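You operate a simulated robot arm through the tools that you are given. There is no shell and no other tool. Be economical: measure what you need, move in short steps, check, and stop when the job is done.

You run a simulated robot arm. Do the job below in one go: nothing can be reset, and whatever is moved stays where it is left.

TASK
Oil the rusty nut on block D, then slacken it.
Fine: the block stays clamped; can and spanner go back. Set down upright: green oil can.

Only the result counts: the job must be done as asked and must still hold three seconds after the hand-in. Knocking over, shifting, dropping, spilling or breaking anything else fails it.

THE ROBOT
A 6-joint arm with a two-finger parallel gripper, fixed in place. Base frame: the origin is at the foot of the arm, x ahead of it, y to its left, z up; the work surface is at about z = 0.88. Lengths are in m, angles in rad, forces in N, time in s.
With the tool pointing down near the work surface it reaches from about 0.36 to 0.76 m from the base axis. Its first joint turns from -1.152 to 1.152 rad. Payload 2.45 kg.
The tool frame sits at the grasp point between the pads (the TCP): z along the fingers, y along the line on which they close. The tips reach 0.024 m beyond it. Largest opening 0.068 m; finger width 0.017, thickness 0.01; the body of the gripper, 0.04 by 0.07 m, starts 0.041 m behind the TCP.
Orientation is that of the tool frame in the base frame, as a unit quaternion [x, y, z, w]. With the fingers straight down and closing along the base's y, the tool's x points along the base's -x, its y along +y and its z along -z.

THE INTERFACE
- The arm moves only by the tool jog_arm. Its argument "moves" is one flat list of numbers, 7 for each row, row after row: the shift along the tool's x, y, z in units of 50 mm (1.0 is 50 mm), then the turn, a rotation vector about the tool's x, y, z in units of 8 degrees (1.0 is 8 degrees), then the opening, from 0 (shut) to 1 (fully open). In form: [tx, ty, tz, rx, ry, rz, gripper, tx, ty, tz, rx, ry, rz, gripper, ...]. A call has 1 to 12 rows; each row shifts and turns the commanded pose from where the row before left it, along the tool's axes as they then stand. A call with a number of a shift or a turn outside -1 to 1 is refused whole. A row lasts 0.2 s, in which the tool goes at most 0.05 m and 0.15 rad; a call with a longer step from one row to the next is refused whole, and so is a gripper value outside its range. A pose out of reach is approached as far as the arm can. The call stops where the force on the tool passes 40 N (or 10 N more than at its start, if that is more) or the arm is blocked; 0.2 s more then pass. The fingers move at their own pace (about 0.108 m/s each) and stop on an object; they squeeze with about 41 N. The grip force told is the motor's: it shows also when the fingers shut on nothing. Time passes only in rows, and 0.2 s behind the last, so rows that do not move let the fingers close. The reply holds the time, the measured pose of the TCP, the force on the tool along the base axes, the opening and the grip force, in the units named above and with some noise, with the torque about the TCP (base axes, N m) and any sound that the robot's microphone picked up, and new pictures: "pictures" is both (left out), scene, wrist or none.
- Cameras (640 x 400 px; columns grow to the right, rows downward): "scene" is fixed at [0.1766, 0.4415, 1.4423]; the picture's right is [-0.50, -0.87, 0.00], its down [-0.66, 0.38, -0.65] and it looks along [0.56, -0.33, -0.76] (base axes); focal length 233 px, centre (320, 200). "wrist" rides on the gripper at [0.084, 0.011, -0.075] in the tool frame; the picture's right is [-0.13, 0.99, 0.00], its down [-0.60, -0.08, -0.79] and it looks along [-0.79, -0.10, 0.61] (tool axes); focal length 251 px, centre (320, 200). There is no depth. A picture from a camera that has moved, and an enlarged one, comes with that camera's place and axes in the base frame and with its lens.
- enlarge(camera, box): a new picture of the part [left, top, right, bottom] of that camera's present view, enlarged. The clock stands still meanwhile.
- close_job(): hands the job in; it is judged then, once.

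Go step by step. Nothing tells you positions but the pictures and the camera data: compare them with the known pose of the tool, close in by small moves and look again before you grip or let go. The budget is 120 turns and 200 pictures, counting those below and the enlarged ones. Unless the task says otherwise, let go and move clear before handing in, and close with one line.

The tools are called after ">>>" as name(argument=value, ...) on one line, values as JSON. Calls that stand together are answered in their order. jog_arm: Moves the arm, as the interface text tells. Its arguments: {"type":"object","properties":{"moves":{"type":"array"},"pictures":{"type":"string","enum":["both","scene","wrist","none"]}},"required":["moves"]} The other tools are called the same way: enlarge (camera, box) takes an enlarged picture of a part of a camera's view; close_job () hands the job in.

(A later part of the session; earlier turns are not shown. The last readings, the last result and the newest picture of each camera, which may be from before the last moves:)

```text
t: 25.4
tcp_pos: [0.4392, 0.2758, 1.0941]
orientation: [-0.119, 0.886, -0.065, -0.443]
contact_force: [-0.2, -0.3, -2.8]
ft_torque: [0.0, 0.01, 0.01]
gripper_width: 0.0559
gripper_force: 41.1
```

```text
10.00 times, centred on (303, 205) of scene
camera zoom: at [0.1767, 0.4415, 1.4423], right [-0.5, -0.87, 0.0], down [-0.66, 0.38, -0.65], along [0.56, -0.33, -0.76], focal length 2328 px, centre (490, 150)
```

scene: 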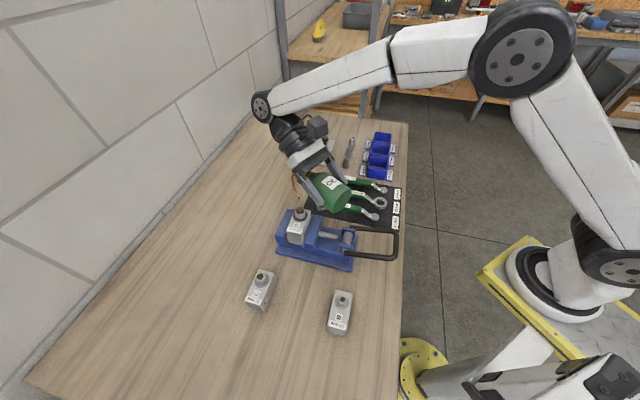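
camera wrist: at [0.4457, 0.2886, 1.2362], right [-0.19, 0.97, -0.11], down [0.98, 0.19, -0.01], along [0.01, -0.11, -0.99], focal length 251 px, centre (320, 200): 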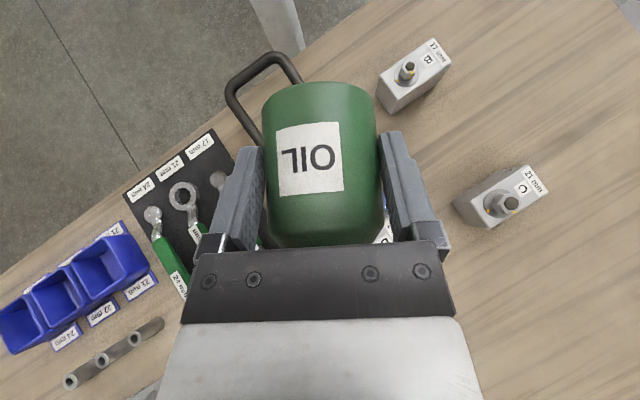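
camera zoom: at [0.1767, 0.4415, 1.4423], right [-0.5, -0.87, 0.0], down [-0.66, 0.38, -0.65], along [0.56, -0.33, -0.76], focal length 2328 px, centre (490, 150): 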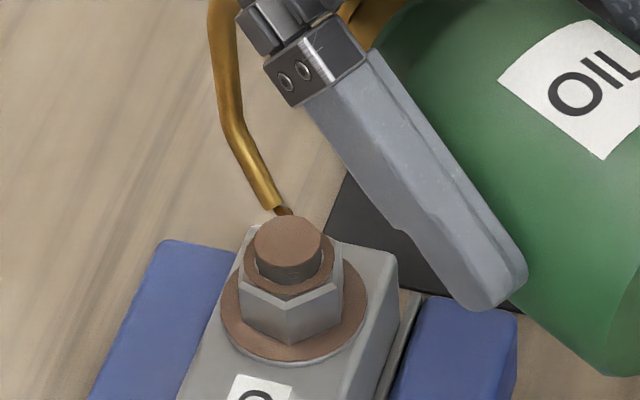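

The bolt top partly hides the drop, so the tip is about 8–10 mm beyond the bolt axis. I'll raise it slightly, shift it toward the scene camera and wait.

>>> jog_arm(moves=[0.09, 0, -0.06, 0, 0, 0, 0.6, 0.085, 0.104, 0.094, 0, 0, 0, 0.6, 0, 0, 0, 0, 0, 0, 0.6, 0, 0, 0, 0, 0, 0, 0.6, 0, 0, 0, 0, 0, 0, 0.6, 0, 0, 0, 0, 0, 0, 0.6], pictures="none")

>>> enlarge(camera="scene", box=[288, 185, 318, 225])

```text
t: 26.8
tcp_pos: [0.4306, 0.2787, 1.1004]
orientation: [-0.119, 0.887, -0.065, -0.442]
contact_force: [4.3, -0.7, 2.9]
ft_torque: [0.06, -0.96, -0.27]
gripper_width: 0.0557
gripper_force: 41.6
```

```text
10.00 times, centred on (303, 205) of scene
camera zoom: at [0.1767, 0.4414, 1.4423], right [-0.5, -0.87, 0.0], down [-0.66, 0.38, -0.65], along [0.56, -0.33, -0.76], focal length 2328 px, centre (490, 150)
```

zoom: 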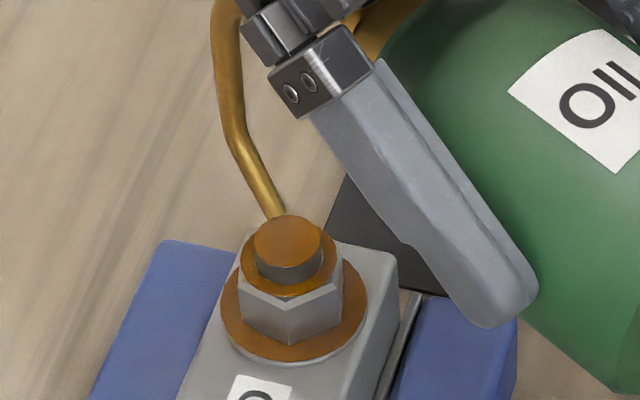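

The nut and washer have turned a wet orange, so the nut is oiled, and the spout is touching the bolt. I'll back off, rise over the nut and untilt about the tip.

>>> jog_arm(moves=[-0.079, -0.104, -0.106, 0, 0, 0, 0.6, 0.64, 0, -0.48, 0, 0, 0, 0.6, 0.64, 0, -0.48, 0, 0, 0, 0.6, 0.48, 0, -0.36, 0, 0, 0, 0.6, -0.039, 0, 0.305, 0, -0.875, 0, 0.6, -0.039, 0, 0.305, 0, -0.875, 0, 0.6, -0.039, 0, 0.305, 0, -0.875, 0, 0.6, -0.039, 0, 0.305, 0, -0.875, 0, 0.6, -0.039, 0, 0.305, 0, -0.875, 0, 0.6, -0.039, 0, 0.305, 0, -0.875, 0, 0.6, -0.039, 0, 0.305, 0, -0.875, 0, 0.6, -0.039, 0, 0.305, 0, -0.875, 0, 0.6], pictures="scene")

>>> enlarge(camera="scene", box=[250, 150, 370, 270])

```text
t: 29.4
tcp_pos: [0.3651, 0.2521, 1.0658]
orientation: [-0.136, 0.99, -0.002, 0.026]
contact_force: [-1.6, -0.7, -4.2]
ft_torque: [0.03, 0.05, -0.01]
gripper_width: 0.0556
gripper_force: 41.3
out of reach, approached as far as the arm can: row 3, 4
```

scene: 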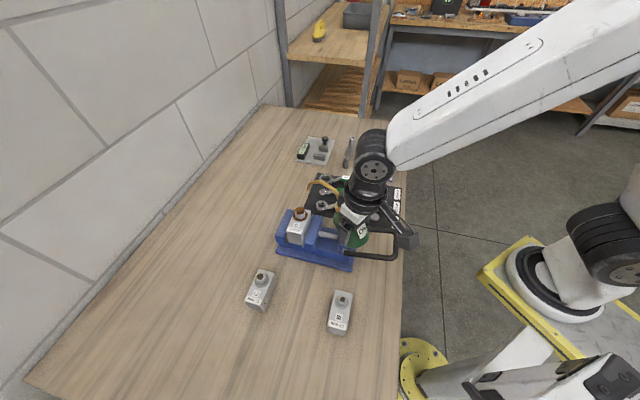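

```text
3.33 times, centred on (310, 210) of scene
camera zoom: at [0.1767, 0.4415, 1.4423], right [-0.5, -0.87, 0.0], down [-0.66, 0.38, -0.65], along [0.56, -0.33, -0.76], focal length 776 px, centre (353, 167)
```

zoom: 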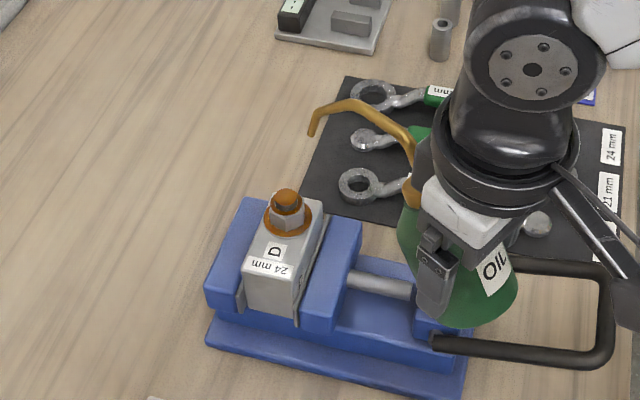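

All clear. Raising and bringing the can upright.

>>> jog_arm(moves=[0, 0, -0.8, 0, 0, 0, 0.6, 0, 0, -0.8, 0, 0, 0, 0.6, 0, 0, 0, 0, -0.8, 0, 0.6, 0, 0, 0, 0, -0.8, 0, 0.6, 0, 0, 0, 0, -0.8, 0, 0.6, 0, 0, 0, 0, -0.8, 0, 0.6, 0, 0, 0, 0, -0.8, 0, 0.6], pictures="scene")

```text
t: 31.0
tcp_pos: [0.3611, 0.2513, 1.1455]
orientation: [-0.132, 0.945, 0.036, 0.297]
contact_force: [-0.1, -0.2, -4.1]
ft_torque: [-0.02, 0.02, -0.01]
gripper_width: 0.0556
gripper_force: 41.3
```

scene: 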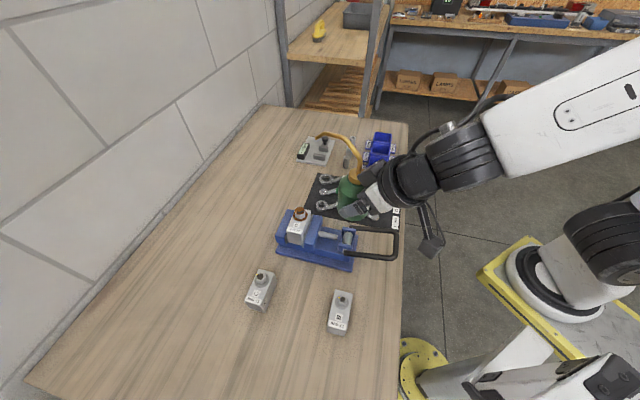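

The can is upright again. Yawing back to the pick azimuth, then carrying it above its original place.

>>> jog_arm(moves=[0, 0, 0, 0.521, 0.009, 0.749, 0.6, 0, 0, 0, 0.521, 0.009, 0.749, 0.6, 0, 0, 0, 0.521, 0.009, 0.749, 0.6, 0, 0, 0, 0.521, 0.009, 0.749, 0.6, 0, 0, 0, 0.521, 0.009, 0.749, 0.6, 0, 0, 0, 0.521, 0.009, 0.749, 0.6, 0, 0, 0, 0.521, 0.009, 0.749, 0.6, 0, 0, 0, 0.521, 0.009, 0.749, 0.6, 0, 0, 0, 0.521, 0.009, 0.749, 0.6], pictures="none")

>>> jog_arm(moves=[-0.306, 0.621, 0.3975, 0, 0, 0, 0.6, -0.306, 0.621, 0.3975, 0, 0, 0, 0.6, -0.306, 0.621, 0.3975, 0, 0, 0, 0.6, -0.306, 0.621, 0.3975, 0, 0, 0, 0.6, -0.306, 0.621, 0.3975, 0, 0, 0, 0.6, -0.306, 0.621, 0.3975, 0, 0, 0, 0.6, -0.306, 0.621, 0.3975, 0, 0, 0, 0.6, -0.306, 0.621, 0.3975, 0, 0, 0, 0.6])

```text
t: 33.0
tcp_pos: [0.363, 0.2506, 1.1475]
orientation: [0.402, 0.865, -0.131, 0.27]
contact_force: [1.1, -0.3, -3.7]
ft_torque: [0.06, 0.05, 0.0]
gripper_width: 0.0559
gripper_force: 41.3
```

```text
t: 34.8
tcp_pos: [0.6778, 0.2636, 1.0805]
orientation: [0.402, 0.865, -0.132, 0.269]
contact_force: [0.8, 1.1, -3.2]
ft_torque: [0.03, 0.06, 0.02]
gripper_width: 0.0555
gripper_force: 41.0
camera wrist: at [0.616, 0.3562, 1.0938], right [0.83, 0.56, 0.06], down [-0.02, -0.07, 1.0], along [0.56, -0.83, -0.05], focal length 251 px, centre (320, 200)
```

scene: 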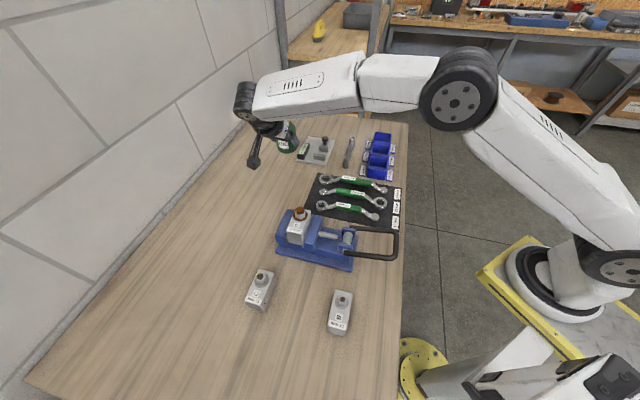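
wrist: 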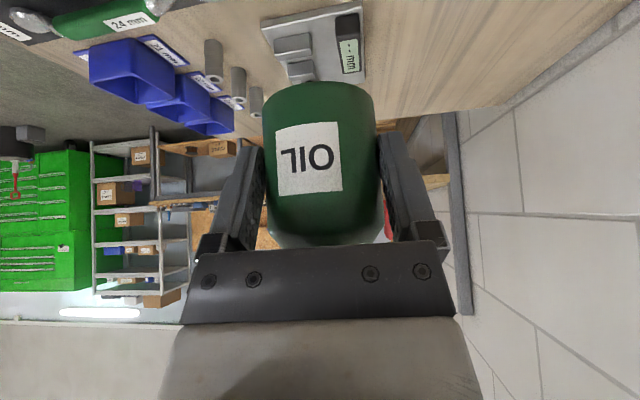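

Above its original spot. Lowering to just above the table, with a small roll correction.

>>> jog_arm(moves=[0.423, -0.009, 0.5825, -0.07, 0, 0.05, 0.6, 0.423, -0.009, 0.5825, 0, 0, 0, 0.6, 0.423, -0.009, 0.5825, 0, 0, 0, 0.6, 0.423, -0.009, 0.5825, 0, 0, 0, 0.6, 0, 0, 0, 0, 0, 0, 0.6], pictures="wrist")

```text
t: 36.0
tcp_pos: [0.6734, 0.2662, 0.9394]
orientation: [0.403, 0.865, -0.126, 0.272]
contact_force: [0.7, 0.1, -3.4]
ft_torque: [0.02, 0.05, -0.04]
gripper_width: 0.0558
gripper_force: 41.4
camera wrist: at [0.6105, 0.3588, 0.9515], right [0.83, 0.56, 0.08], down [-0.03, -0.08, 1.0], along [0.56, -0.83, -0.05], focal length 251 px, centre (320, 200)
```

wrist: 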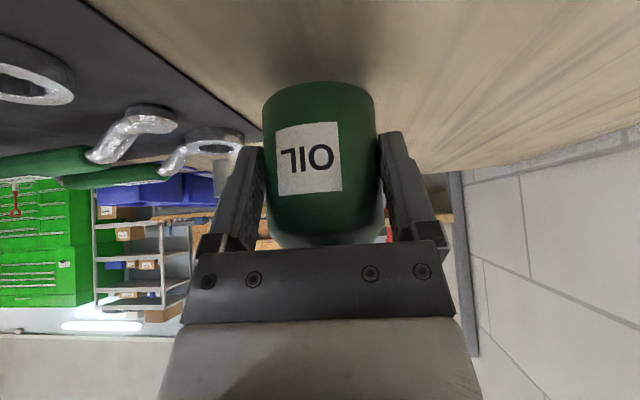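

>>> jog_arm(moves=[0.034, 0, 0.123, 0, 0, 0, 0.6, 0.069, 0, 0.098, 0, 0, 0, 0.6, 0.069, 0, 0.098, 0, 0, 0, 0.6, 0, 0, 0, 0, 0, 0, 0.6], pictures="none")

```text
t: 37.0
tcp_pos: [0.6739, 0.2636, 0.9205]
orientation: [0.404, 0.864, -0.127, 0.272]
contact_force: [-0.2, -0.4, -1.5]
ft_torque: [0.03, 0.06, -0.01]
gripper_width: 0.0558
gripper_force: 41.3
```

The weight is coming off the tool, so it's touching down. One more millimetre, then release slowly.

>>> jog_arm(moves=[0.013, 0, 0.018, 0, 0, 0, 0.6, 0, 0, 0, 0, 0, 0, 0.6, 0, 0, 0, 0, 0, 0, 0.85, 0, 0, 0, 0, 0, 0, 1, 0, 0, 0, 0, 0, 0, 1], pictures="wrist")

```text
t: 38.2
tcp_pos: [0.6752, 0.2646, 0.9199]
orientation: [0.403, 0.865, -0.126, 0.272]
contact_force: [-1.0, 0.3, 0.2]
ft_torque: [0.02, 0.02, -0.02]
gripper_width: 0.0681
gripper_force: 0.0
camera wrist: at [0.6114, 0.3568, 0.9325], right [0.83, 0.56, 0.08], down [-0.03, -0.08, 1.0], along [0.56, -0.83, -0.05], focal length 251 px, centre (320, 200)
```

wrist: 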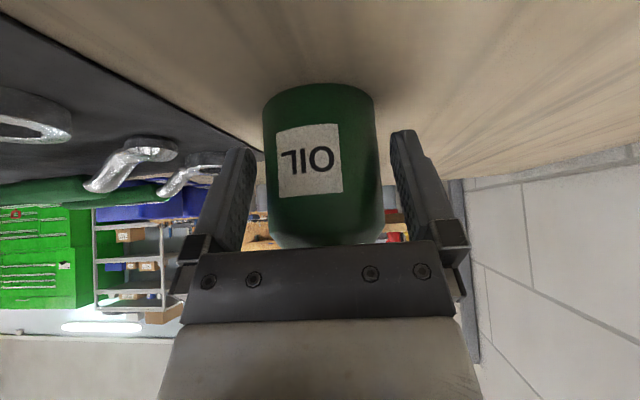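

The can is released and standing. Retreating along the finger direction and then up, then checking.

>>> jog_arm(moves=[0, 0, -0.5, 0, 0, 0, 1, 0, 0, -0.7, 0, 0, 0, 1, 0, 0, -0.8, 0, 0, 0, 1, 0, 0, -0.8, 0, 0, 0, 1, -0.45, 0, -0.65, 0, 0, 0, 1, -0.45, 0, -0.65, 0, 0, 0, 1, 0, 0, 0, 0, 0.875, 0, 1, 0, 0, 0, 0, 0.875, 0, 1, 0, 0, 0, 0, 0.875, 0, 1, 0, 0, 0, 0, 0.875, 0, 1, 0, 0, 0, 0, 0.875, 0, 1])

```text
t: 40.6
tcp_pos: [0.622, 0.3257, 1.1139]
orientation: [0.423, 0.906, 0.002, -0.002]
contact_force: [0.3, -0.7, -0.3]
ft_torque: [-0.03, -0.01, 0.0]
gripper_width: 0.0684
gripper_force: 0.0
camera wrist: at [0.5772, 0.3966, 1.1885], right [0.84, 0.54, 0.0], down [0.33, -0.52, 0.79], along [0.43, -0.67, -0.61], focal length 251 px, centre (320, 200)
```

scene: 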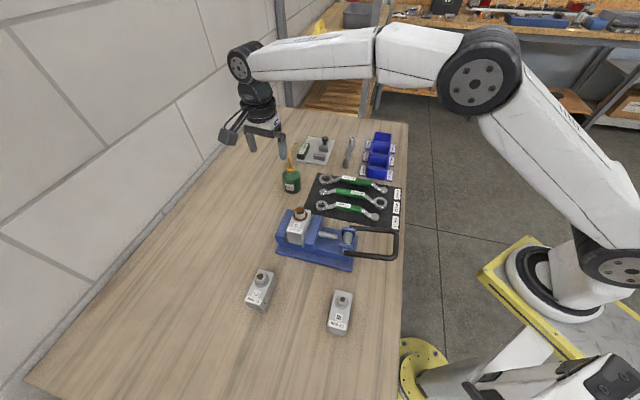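
wrist: 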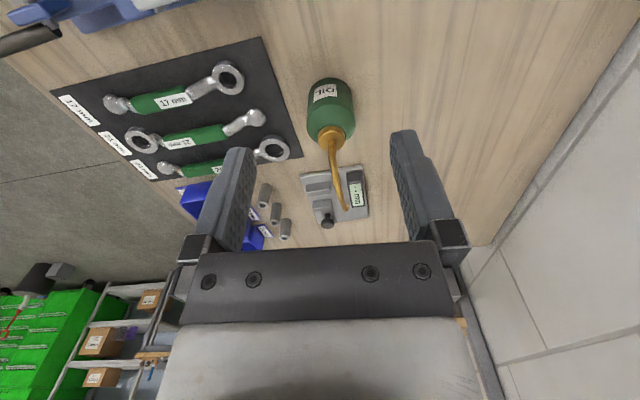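

The can stands where it was. Now I'll move over to the mat and yaw the tool to align with the 24 mm spanner.

>>> jog_arm(moves=[-0.38, -0.774, 0, 0, 0, 0, 1, -0.38, -0.774, 0, 0, 0, 0, 1, -0.38, -0.774, 0, 0, 0, 0, 1, -0.38, -0.774, 0, 0, 0, 0, 1, -0.38, -0.774, 0, 0, 0, 0, 1, -0.38, -0.774, 0, 0, 0, 0, 1, -0.38, -0.774, 0, 0, 0, 0, 1], pictures="none")

>>> jog_arm(moves=[0, 0, 0, 0, 0, -0.99, 1, 0, 0, 0, 0, 0, -0.99, 1, 0, 0, 0, 0, 0, -0.99, 1, 0, 0, 0, 0, 0, -0.99, 1, 0, 0, 0, 0, 0, -0.99, 1, 0, 0, 0, 0, 0, -0.99, 1, 0, 0, 0, 0, 0, -0.99, 1, 0, 0, 0, 0, 0, -0.99, 1, 0, 0, 0, 0, 0, -0.99, 1, 0, 0, 0, 0, 0, -0.99, 1, 0, 0, 0, 0, 0, -0.99, 1, 0, 0, 0, 0, 0, -0.99, 1])

```text
t: 42.2
tcp_pos: [0.5004, 0.05, 1.1143]
orientation: [0.423, 0.906, 0.001, -0.001]
contact_force: [0.0, 0.4, 0.1]
ft_torque: [-0.02, 0.02, -0.01]
gripper_width: 0.0678
gripper_force: 0.0
```

```text
t: 44.8
tcp_pos: [0.4993, 0.0499, 1.1134]
orientation: [-0.384, 0.923, 0.001, 0.001]
contact_force: [0.0, -0.1, 0.1]
ft_torque: [0.0, -0.03, -0.04]
gripper_width: 0.068
gripper_force: 0.0
camera wrist: at [0.434, -0.0033, 1.1873], right [-0.61, 0.79, 0.0], down [0.48, 0.37, 0.79], along [0.63, 0.49, -0.61], focal length 251 px, centre (320, 200)
```

scene: 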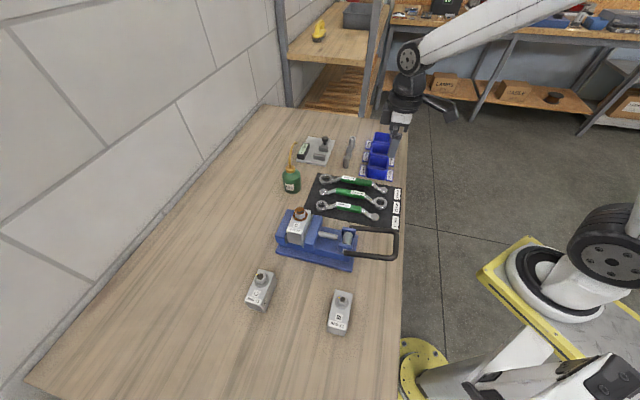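
wrist: 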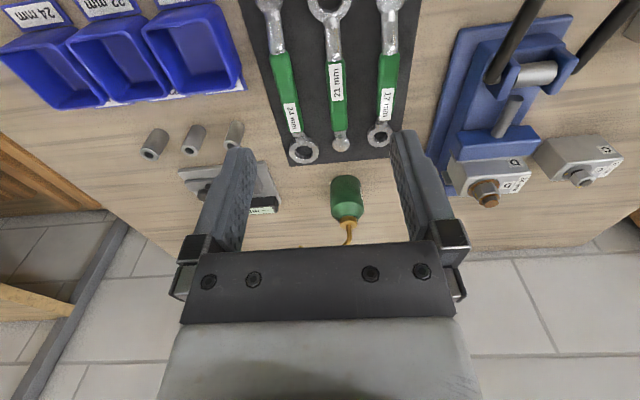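

The yaw of 45° is reachable. I'll zoom in on the 24 mm spanner to locate it.

>>> enlarge(camera="wrist", box=[220, 0, 420, 180])

>>> enlarge(camera="scene", box=[300, 160, 410, 235])

```text
2.22 times, centred on (320, 90) of wrist
camera zoom: at [0.434, -0.0033, 1.1873], right [-0.61, 0.79, 0.0], down [0.48, 0.37, 0.79], along [0.63, 0.49, -0.61], focal length 559 px, centre (320, 444)
```

zoom: 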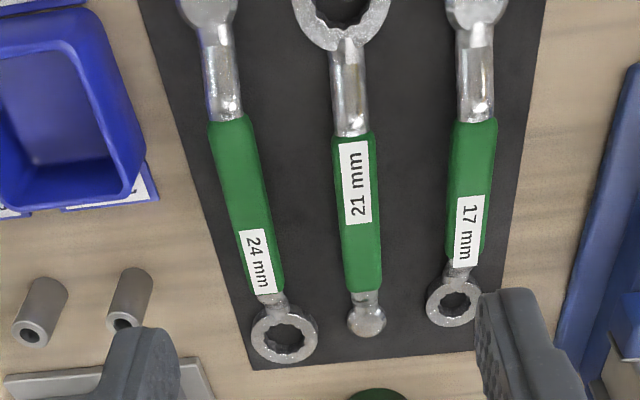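

```text
5.33 times, centred on (355, 198) of scene
camera zoom: at [0.1766, 0.4415, 1.4423], right [-0.5, -0.87, 0.0], down [-0.66, 0.38, -0.65], along [0.56, -0.33, -0.76], focal length 1242 px, centre (133, 213)
```

zoom: 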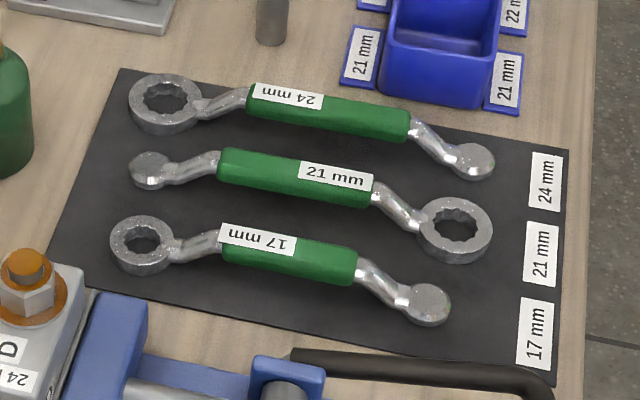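

The handle is parallel to the tool: centre 72 mm ahead and 44 mm to −y of the tool, at z≈0.912, with the ring centre 100 mm beyond the handle centre. I'll move above it with the fingers half open.

>>> jog_arm(moves=[-0.36, -0.22, 0.64, 0, 0, 0, 0.6, -0.36, -0.22, 0.64, 0, 0, 0, 0.6, -0.36, -0.22, 0.64, 0, 0, 0, 0.6, -0.36, -0.22, 0.64, 0, 0, 0, 0.6])

>>> enlarge(camera="wrist", box=[200, 60, 440, 250])

>>> enlarge(camera="scene", box=[300, 130, 410, 220])

```text
t: 45.8
tcp_pos: [0.5837, 0.0681, 0.985]
orientation: [-0.384, 0.923, 0.0, -0.001]
contact_force: [1.1, 0.8, -0.4]
ft_torque: [-0.03, 0.0, 0.01]
gripper_width: 0.0405
gripper_force: 0.0
camera wrist: at [0.5169, 0.0156, 1.0584], right [-0.61, 0.79, 0.0], down [0.48, 0.37, 0.79], along [0.63, 0.49, -0.61], focal length 251 px, centre (320, 200)
```

scene: 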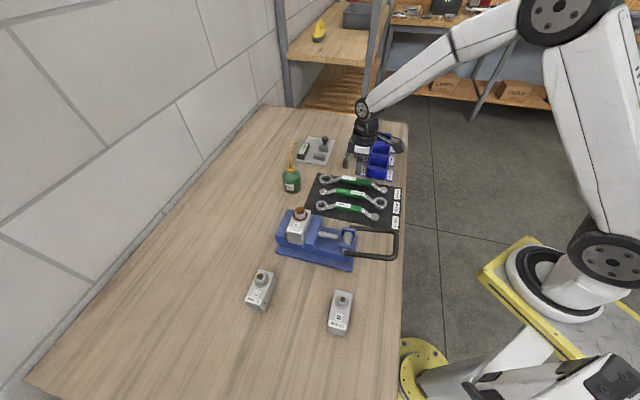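
wrist: 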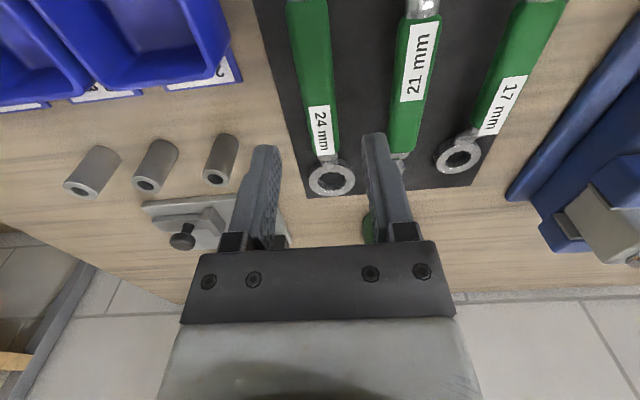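

```text
2.11 times, centred on (320, 155) of wrist
camera zoom: at [0.5169, 0.0156, 1.0584], right [-0.61, 0.79, 0.0], down [0.48, 0.37, 0.79], along [0.63, 0.49, -0.61], focal length 529 px, centre (320, 295)
```

zoom: 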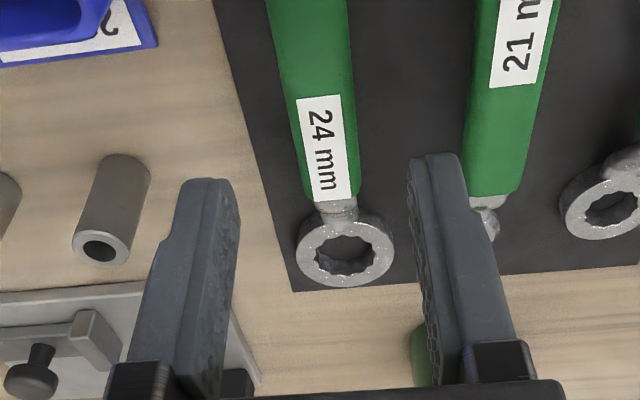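

```text
4.44 times, centred on (355, 175) of scene
camera zoom: at [0.1766, 0.4415, 1.4423], right [-0.5, -0.87, 0.0], down [-0.66, 0.38, -0.65], along [0.56, -0.33, -0.76], focal length 1035 px, centre (164, 311)
```

zoom: 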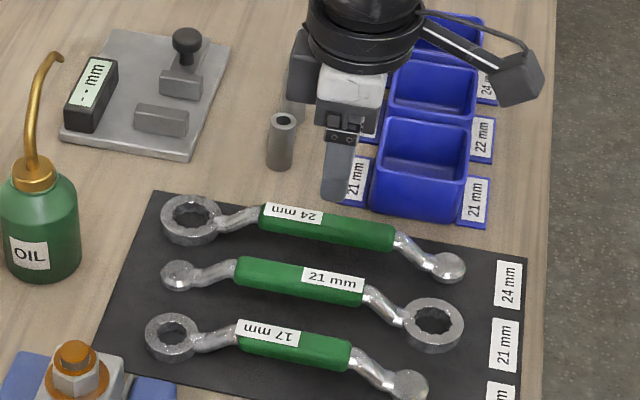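

Well centred laterally. Descending to grasp height.

>>> jog_arm(moves=[0, 0, 0.5, 0, 0, 0, 0.6, 0, 0, 0.5, 0, 0, 0, 0.6, 0, 0, 0.4, 0, 0, 0, 0.6])

>>> enlarge(camera="scene", box=[300, 140, 410, 220])

```text
t: 46.6
tcp_pos: [0.5848, 0.0685, 0.914]
orientation: [-0.382, 0.924, 0.001, 0.001]
contact_force: [-0.9, 0.4, -0.8]
ft_torque: [0.04, -0.02, 0.02]
gripper_width: 0.0408
gripper_force: 0.1
camera wrist: at [0.517, 0.0158, 0.9885], right [-0.61, 0.79, 0.0], down [0.48, 0.37, 0.79], along [0.63, 0.49, -0.61], focal length 251 px, centre (320, 200)
```

scene: 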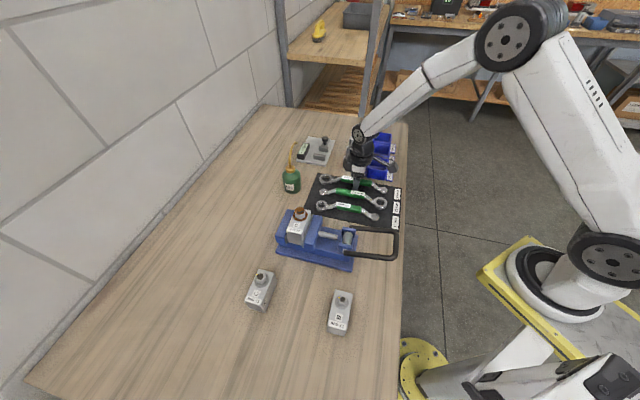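
wrist: 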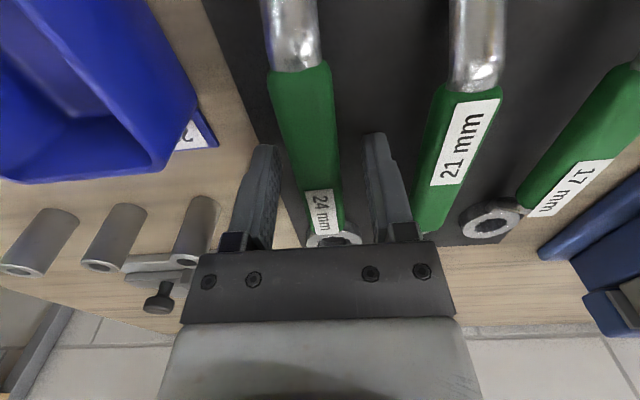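

```text
5.00 times, centred on (355, 180) of scene
camera zoom: at [0.1766, 0.4415, 1.4423], right [-0.5, -0.87, 0.0], down [-0.66, 0.38, -0.65], along [0.56, -0.33, -0.76], focal length 1164 px, centre (145, 300)
```

zoom: 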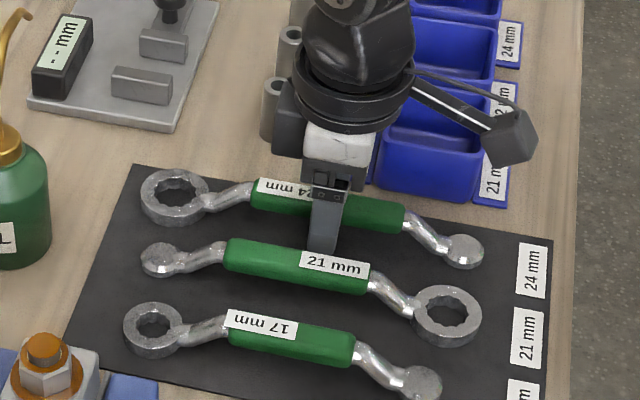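

The fingers straddle the handle. Closing on it.

>>> jog_arm(moves=[0, 0, 0, 0, 0, 0, 0.35, 0, 0, 0, 0, 0, 0, 0.1, 0, 0, 0, 0, 0, 0, 0.1])

```text
t: 47.4
tcp_pos: [0.5821, 0.0689, 0.9138]
orientation: [-0.383, 0.924, 0.001, 0.0]
contact_force: [1.3, 0.1, 0.1]
ft_torque: [0.13, -0.21, -0.11]
gripper_width: 0.0216
gripper_force: 38.8
camera wrist: at [0.5169, 0.0158, 0.9887], right [-0.61, 0.79, 0.0], down [0.48, 0.37, 0.79], along [0.63, 0.49, -0.61], focal length 251 px, centre (320, 200)
```

scene: 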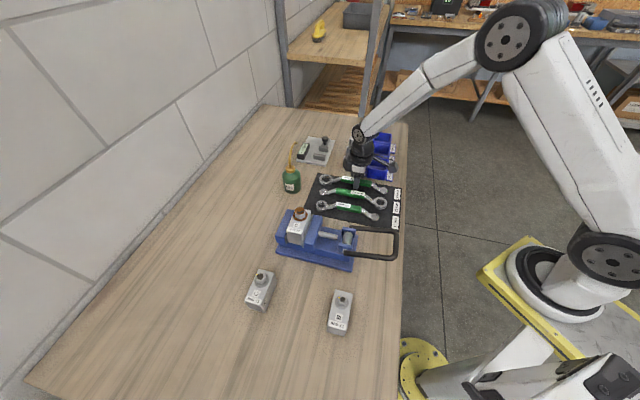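
wrist: 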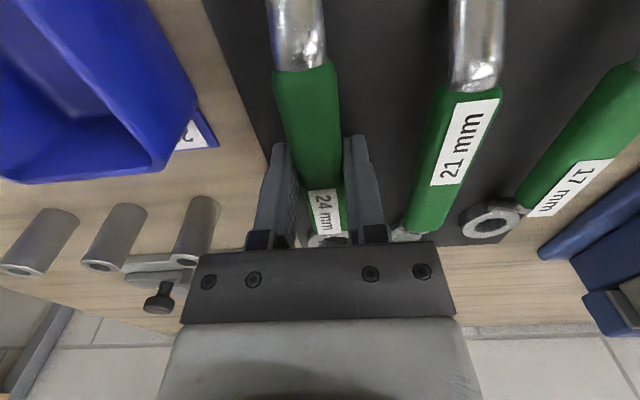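

Gripped (0.0216 m). Lifting 0.15 m and checking how it hangs.

>>> jog_arm(moves=[0, 0, -0.3, 0, 0, 0, 0.1, 0, 0, -0.6, 0, 0, 0, 0.1, 0, 0, -0.7, 0, 0, 0, 0.1, 0, 0, -0.7, 0, 0, 0, 0.1, 0, 0, -0.7, 0, 0, 0, 0.1])

>>> enlarge(camera="wrist", box=[220, 40, 420, 260])

>>> enlarge(camera="scene", box=[300, 100, 410, 200])

```text
t: 48.6
tcp_pos: [0.5829, 0.0703, 1.0641]
orientation: [-0.384, 0.923, 0.002, 0.0]
contact_force: [-0.9, 0.5, -2.2]
ft_torque: [-0.03, 0.03, -0.03]
gripper_width: 0.0216
gripper_force: 38.5
camera wrist: at [0.516, 0.017, 1.1384], right [-0.61, 0.79, 0.0], down [0.48, 0.37, 0.79], along [0.63, 0.49, -0.61], focal length 251 px, centre (320, 200)
```

scene: 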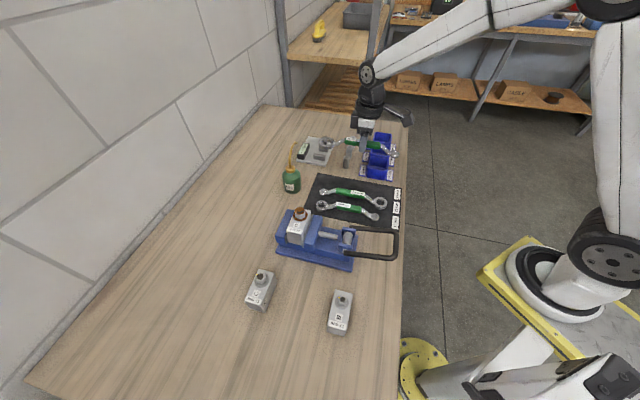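
wrist: 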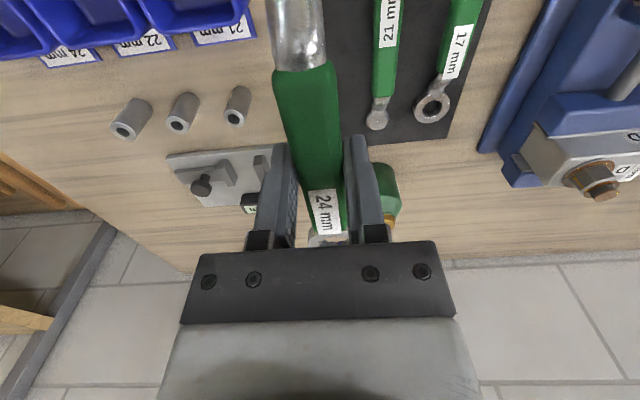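

```text
1.82 times, centred on (320, 150) of wrist
camera zoom: at [0.516, 0.017, 1.1384], right [-0.61, 0.79, 0.0], down [0.48, 0.37, 0.79], along [0.63, 0.49, -0.61], focal length 457 px, centre (320, 291)
```

zoom: 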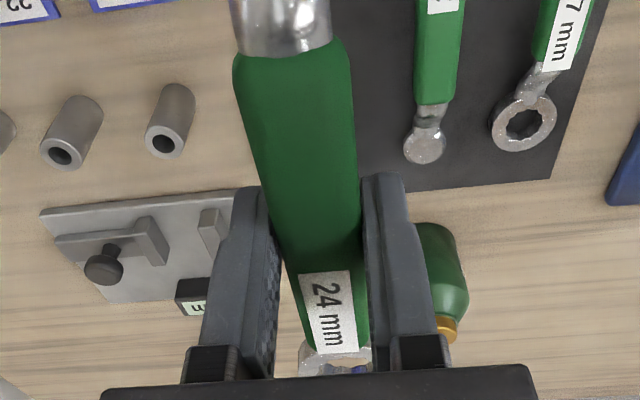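

```text
4.00 times, centred on (355, 150) of scene
camera zoom: at [0.1767, 0.4415, 1.4423], right [-0.5, -0.87, 0.0], down [-0.66, 0.38, -0.65], along [0.56, -0.33, -0.76], focal length 931 px, centre (180, 400)
```

zoom: 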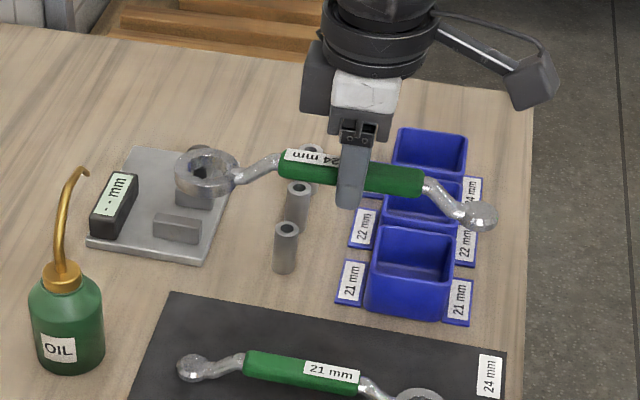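

The spanner hangs level. I'll look closely at the ring profile and the nut to work out their angles.

>>> enlarge(camera="scene", box=[315, 130, 350, 156])

>>> enlarge(camera="scene", box=[284, 200, 316, 224])

>>> enlarge(camera="wrist", box=[520, 120, 640, 230])

```text
15.38 times, centred on (332, 143) of scene
camera zoom: at [0.1767, 0.4415, 1.4423], right [-0.5, -0.87, 0.0], down [-0.66, 0.38, -0.65], along [0.56, -0.33, -0.76], focal length 3582 px, centre (128, 1077)
```

zoom: 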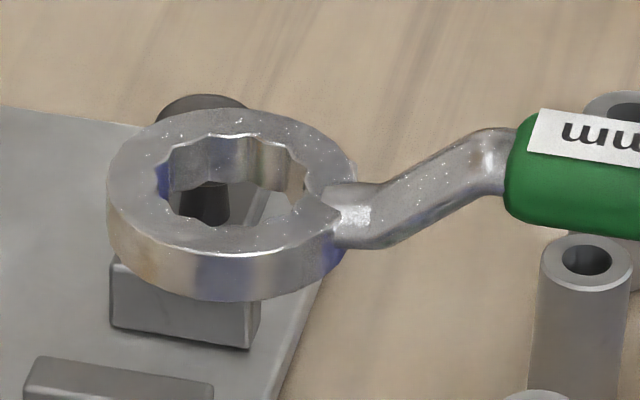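

```text
16.00 times, centred on (300, 212) of scene
camera zoom: at [0.1767, 0.4415, 1.4423], right [-0.5, -0.87, 0.0], down [-0.66, 0.38, -0.65], along [0.56, -0.33, -0.76], focal length 3725 px, centre (640, 8)
```

zoom: 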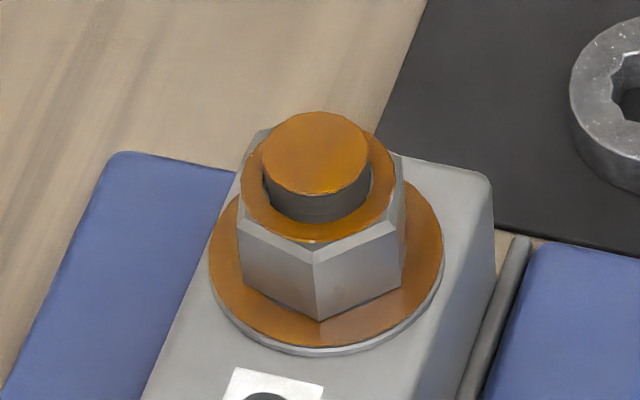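

```text
3.64 times, centred on (580, 175) of wrist
camera zoom: at [0.516, 0.017, 1.1384], right [-0.61, 0.79, 0.0], down [0.48, 0.37, 0.79], along [0.63, 0.49, -0.61], focal length 914 px, centre (-626, 291)
```

zoom: 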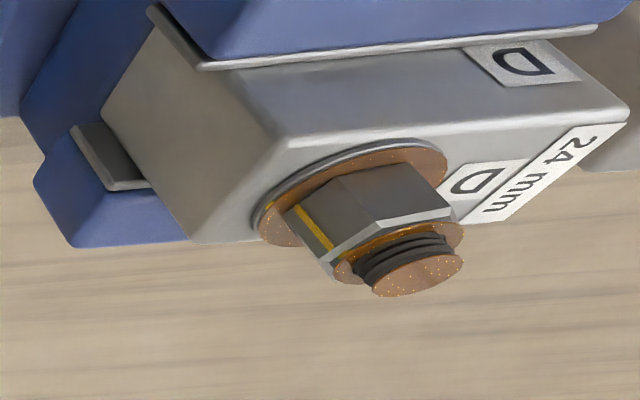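

The nut has a corner at azimuth ≈152°, so it repeats every 30° for a 12-point ring at about 2°. The ring centre is about 101 mm ahead of the TCP and 27 mm below it. I'll move to a central spot at height and yaw to −58° to leave room for a counter-clockwise swing.

>>> jog_arm(moves=[0, 0.736, -0.144, 0, 0, 0, 0.1, 0, 0.736, -0.144, 0, 0, 0, 0.1, 0, 0.736, -0.144, 0, 0, 0, 0.1, 0, 0.736, -0.144, 0, 0, 0, 0.1, 0, 0.736, -0.144, 0, 0, 0, 0.1], pictures="none")

>>> jog_arm(moves=[0, 0, 0, 0, 0, 0.99, 0.1, 0, 0, 0, 0, 0, 0.99, 0.1, 0, 0, 0, 0, 0, 0.99, 0.1, 0, 0, 0, 0, 0, 0.99, 0.1, 0, 0, 0, 0, 0, 0.99, 0.1, 0, 0, 0, 0, 0, 0.99, 0.1, 0, 0, 0, 0, 0, 0.99, 0.1, 0, 0, 0, 0, 0, 0.99, 0.1, 0, 0, 0, 0, 0, 0.99, 0.1, 0, 0, 0, 0, 0, 0.99, 0.1, 0, 0, 0, 0, 0, 0.99, 0.1, 0, 0, 0, 0, 0, 0.99, 0.1])

```text
t: 49.8
tcp_pos: [0.4521, 0.2002, 1.099]
orientation: [-0.382, 0.924, 0.001, 0.0]
contact_force: [0.1, 0.4, -2.8]
ft_torque: [-0.01, 0.04, 0.02]
gripper_width: 0.0216
gripper_force: 38.7
```

```text
t: 52.4
tcp_pos: [0.4524, 0.1994, 1.1013]
orientation: [0.424, 0.906, 0.001, -0.001]
contact_force: [-0.4, 0.0, -2.4]
ft_torque: [0.0, 0.04, 0.01]
gripper_width: 0.0219
gripper_force: 38.7
camera wrist: at [0.4069, 0.2707, 1.1762], right [0.84, 0.54, 0.0], down [0.33, -0.52, 0.79], along [0.43, -0.67, -0.61], focal length 251 px, centre (320, 200)
```

scene: 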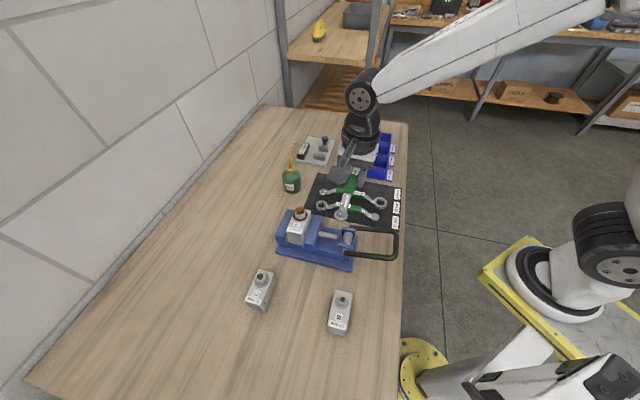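
wrist: 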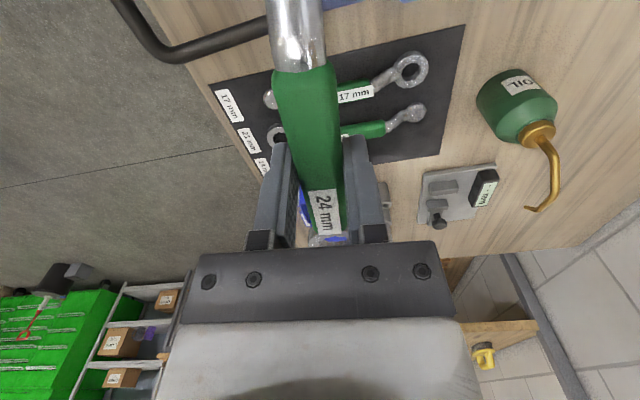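

Yaw −50°, fine. Turning 8° more and moving so the ring is above the nut at height.

>>> jog_arm(moves=[0, 0, 0, 0, 0, 0.99, 0.1, 0.66, 0.414, 0, 0, 0, 0, 0.1, 0.66, 0.414, 0, 0, 0, 0, 0.1, 0.66, 0.414, 0, 0, 0, 0, 0.1, 0.66, 0.414, 0, 0, 0, 0, 0.1, 0.66, 0.414, 0, 0, 0, 0, 0.1, 0, 0, 0, 0, 0, 0, 0.1], pictures="scene")

>>> enlarge(camera="scene", box=[250, 150, 350, 250])

```text
t: 54.0
tcp_pos: [0.4524, 0.3947, 1.1009]
orientation: [0.484, 0.875, 0.0, 0.0]
contact_force: [-0.2, -0.2, -2.8]
ft_torque: [0.07, -0.01, 0.01]
gripper_width: 0.0216
gripper_force: 38.4
```

scene: 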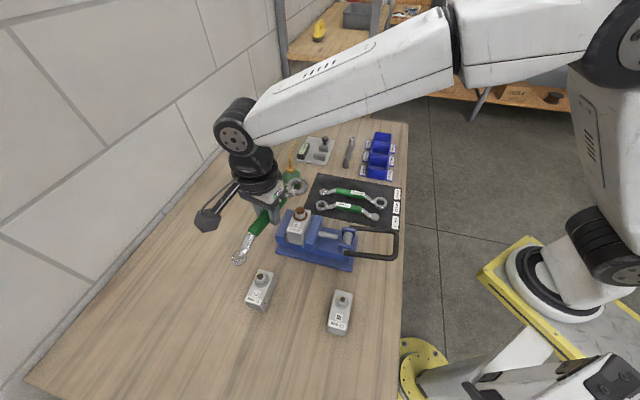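

```text
4.00 times, centred on (300, 200) of scene
camera zoom: at [0.1766, 0.4415, 1.4423], right [-0.5, -0.87, 0.0], down [-0.66, 0.38, -0.65], along [0.56, -0.33, -0.76], focal length 931 px, centre (400, 200)
```

zoom: 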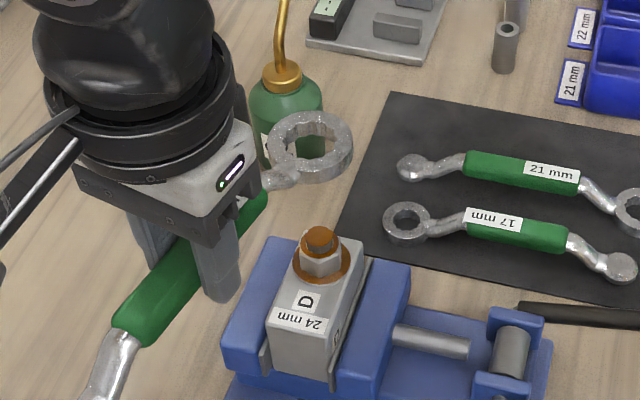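

The view is clear and the ring is almost exactly above the bolt. Lowering 55 mm and refining.

>>> jog_arm(moves=[0, 0, 0.4, 0, 0, 0, 0.1, 0, 0, 0.4, 0, 0, 0, 0.1, 0, 0, 0.3, 0, 0, 0, 0.1, 0, 0, 0, 0, 0, 0, 0.1], pictures="none")

>>> enlarge(camera="scene", box=[280, 190, 325, 225])

```text
t: 55.0
tcp_pos: [0.4535, 0.3927, 1.0469]
orientation: [0.485, 0.875, 0.001, -0.001]
contact_force: [-0.9, 0.9, -1.4]
ft_torque: [0.04, -0.01, 0.04]
gripper_width: 0.0217
gripper_force: 38.4
```

```text
11.43 times, centred on (302, 208) of scene
camera zoom: at [0.1767, 0.4415, 1.4423], right [-0.5, -0.87, 0.0], down [-0.66, 0.38, -0.65], along [0.56, -0.33, -0.76], focal length 2661 px, centre (520, 114)
```

zoom: 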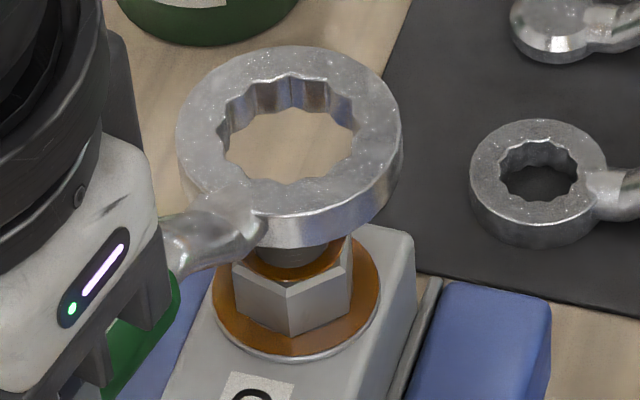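

>>> enlarge(camera="scene", box=[288, 191, 314, 218])

```text
14.81 times, centred on (301, 204) of scene
camera zoom: at [0.1767, 0.4415, 1.4423], right [-0.5, -0.87, 0.0], down [-0.66, 0.38, -0.65], along [0.56, -0.33, -0.76], focal length 3449 px, centre (602, 133)
```

zoom: 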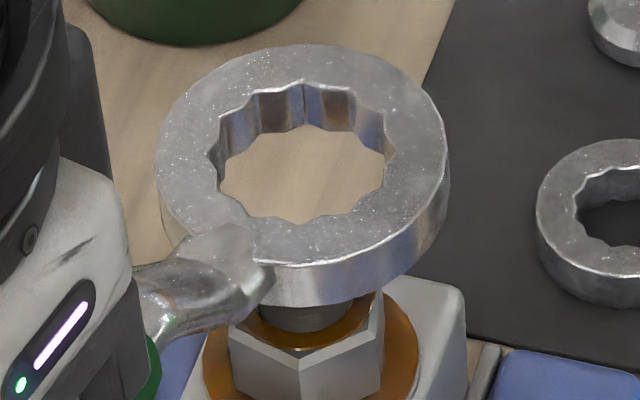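

>>> enlarge(camera="scene", box=[294, 194, 308, 209])

```text
16.00 times, centred on (301, 202) of scene
camera zoom: at [0.1767, 0.4415, 1.4423], right [-0.5, -0.87, 0.0], down [-0.66, 0.38, -0.65], along [0.56, -0.33, -0.76], focal length 3725 px, centre (624, 176)
```

zoom: 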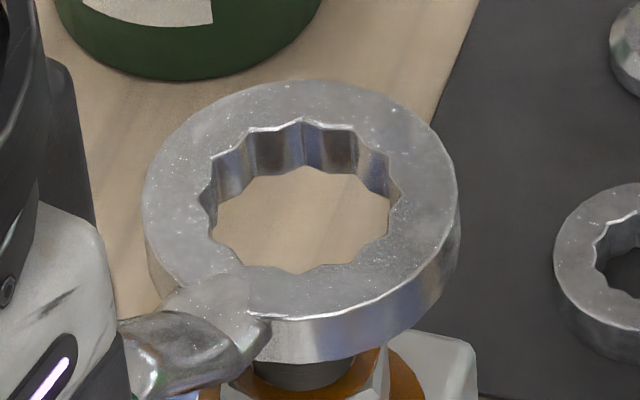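

The ring corner lies along the handle axis, so it needs about 2.5° less yaw to match the nut. I'll apply that about the ring centre and lower 18 mm so the bolt enters the ring.

>>> jog_arm(moves=[0, 0.088, 0, 0, 0, 0.31, 0.1, 0, 0, 0.18, 0, 0, 0, 0.1, 0, 0, 0.18, 0, 0, 0, 0.1, 0, 0, 0, 0, 0, 0, 0.1], pictures="none")

>>> enlarge(camera="scene", box=[288, 199, 314, 226])

```text
t: 56.0
tcp_pos: [0.457, 0.3976, 1.0305]
orientation: [0.503, 0.864, 0.003, 0.0]
contact_force: [-1.5, 4.1, 12.8]
ft_torque: [-1.04, -0.49, 0.06]
gripper_width: 0.0215
gripper_force: 39.0
```

```text
14.81 times, centred on (301, 212) of scene
camera zoom: at [0.1764, 0.4415, 1.4423], right [-0.5, -0.87, 0.0], down [-0.66, 0.38, -0.65], along [0.56, -0.33, -0.76], focal length 3449 px, centre (602, 15)
```

zoom: 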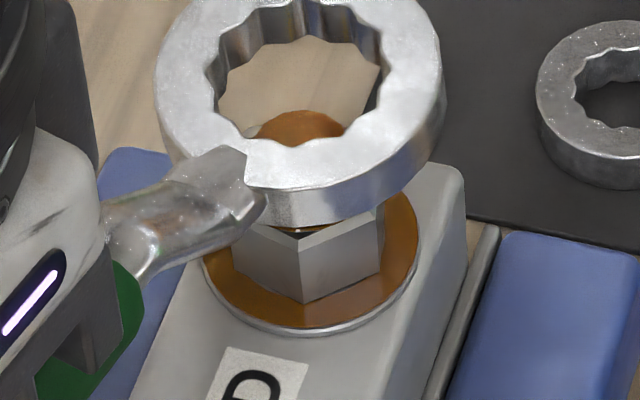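

The ring's near edge touched the bolt top, so the ring is 5–6 mm too far from the camera. Rising 8 mm, shifting toward the camera and re-checking.

>>> jog_arm(moves=[0, 0, -0.16, 0, 0, 0, 0.1, 0.098, -0.072, 0, 0, 0, 0, 0.1, 0, 0, 0, 0, 0, 0, 0.1], pictures="none")

>>> enlarge(camera="scene", box=[288, 195, 314, 222])

```text
t: 56.8
tcp_pos: [0.4507, 0.3976, 1.0364]
orientation: [0.503, 0.864, 0.0, -0.001]
contact_force: [1.2, -0.2, -2.5]
ft_torque: [0.03, 0.0, -0.01]
gripper_width: 0.0218
gripper_force: 38.2
```

```text
14.81 times, centred on (301, 208) of scene
camera zoom: at [0.1767, 0.4415, 1.4423], right [-0.5, -0.87, 0.0], down [-0.66, 0.38, -0.65], along [0.56, -0.33, -0.76], focal length 3449 px, centre (602, 74)
```

zoom: 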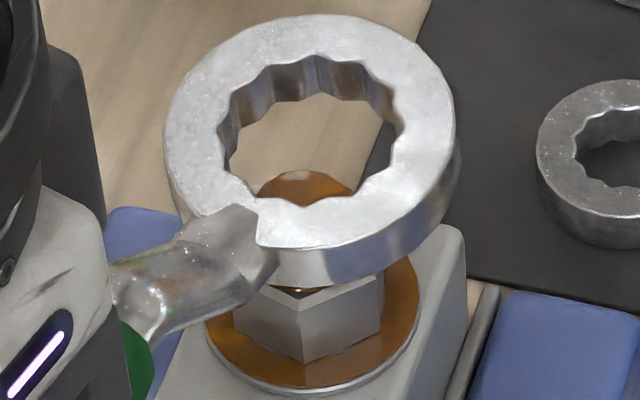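

The ring is about 2 mm to the image right now. I'll correct that and lower 8 mm.

>>> jog_arm(moves=[0.038, 0.022, 0, 0, 0, 0, 0.1, 0, 0, 0.08, 0, 0, 0, 0.1, 0, 0, 0.1, 0, 0, 0, 0.1, 0, 0, 0, 0, 0, 0, 0.1], pictures="none")

>>> enlarge(camera="scene", box=[288, 199, 314, 226])

```text
t: 57.8
tcp_pos: [0.4507, 0.4023, 1.0283]
orientation: [0.503, 0.864, 0.001, 0.0]
contact_force: [0.2, -0.3, -1.7]
ft_torque: [0.04, 0.02, 0.0]
gripper_width: 0.0219
gripper_force: 38.4
```

```text
14.81 times, centred on (301, 212) of scene
camera zoom: at [0.1767, 0.4415, 1.4423], right [-0.5, -0.87, 0.0], down [-0.66, 0.38, -0.65], along [0.56, -0.33, -0.76], focal length 3449 px, centre (602, 15)
```

zoom: 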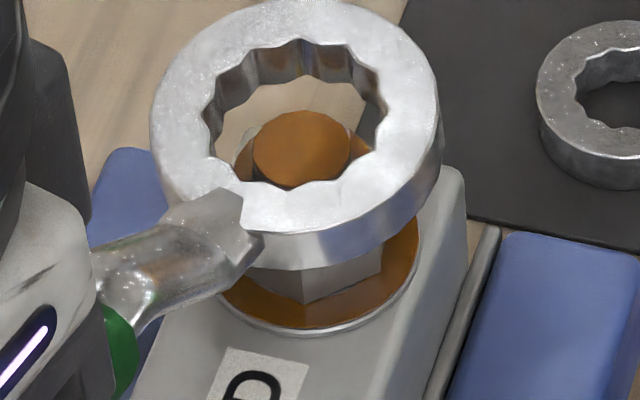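

The bolt is now inside the ring with no contact. Lowering 5 mm more to compare the planes.

>>> jog_arm(moves=[-0.02, 0, 0.05, 0, 0, 0, 0.1, 0, 0, 0.05, 0, 0, 0, 0.1, 0, 0, 0, 0, 0, 0, 0.1], pictures="none")

>>> enlarge(camera="scene", box=[288, 199, 314, 226])

```text
t: 58.6
tcp_pos: [0.4511, 0.4014, 1.0244]
orientation: [0.502, 0.865, 0.004, 0.0]
contact_force: [-4.9, 5.3, 12.5]
ft_torque: [-1.07, -0.52, -0.13]
gripper_width: 0.0218
gripper_force: 38.5
```

```text
14.81 times, centred on (301, 212) of scene
camera zoom: at [0.1763, 0.4415, 1.4423], right [-0.5, -0.87, 0.0], down [-0.66, 0.38, -0.65], along [0.56, -0.33, -0.76], focal length 3449 px, centre (602, 15)
```

zoom: 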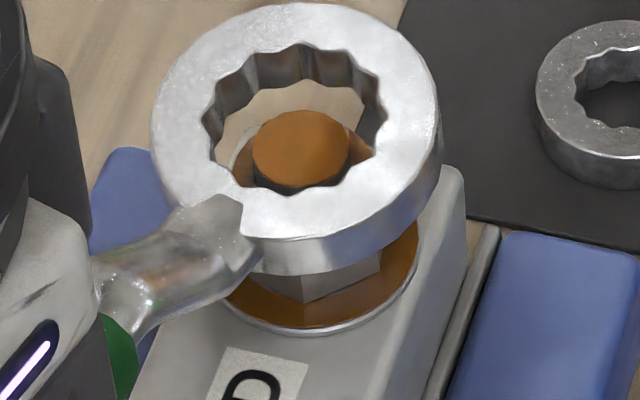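

The ring touched the nut top and is still about 3 mm too far from the camera. Lifting slightly, shifting and lowering again.

>>> jog_arm(moves=[0, 0, -0.08, 0, 0, 0, 0.1, 0.056, -0.038, 0, 0, 0, 0, 0.1, 0, 0, 0.07, 0, 0, 0, 0.1, 0, 0, 0, 0, 0, 0, 0.1], pictures="none")

>>> enlarge(camera="scene", box=[288, 199, 314, 226])

```text
t: 59.6
tcp_pos: [0.448, 0.401, 1.0231]
orientation: [0.503, 0.865, 0.0, -0.001]
contact_force: [-1.1, 0.2, -0.6]
ft_torque: [-0.09, -0.07, -0.03]
gripper_width: 0.0217
gripper_force: 38.6
```

```text
14.81 times, centred on (301, 212) of scene
camera zoom: at [0.1766, 0.4415, 1.4423], right [-0.5, -0.87, 0.0], down [-0.66, 0.38, -0.65], along [0.56, -0.33, -0.76], focal length 3449 px, centre (602, 15)
```

zoom: 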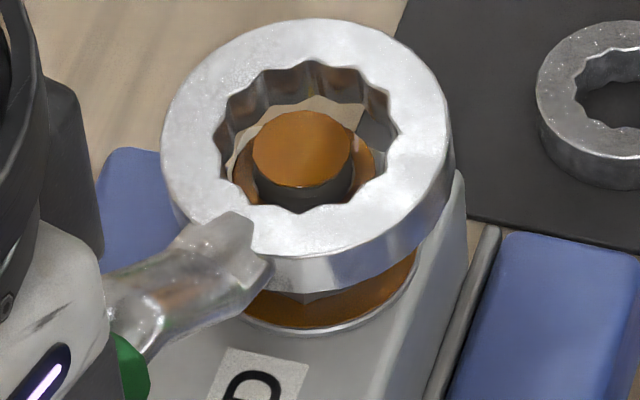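

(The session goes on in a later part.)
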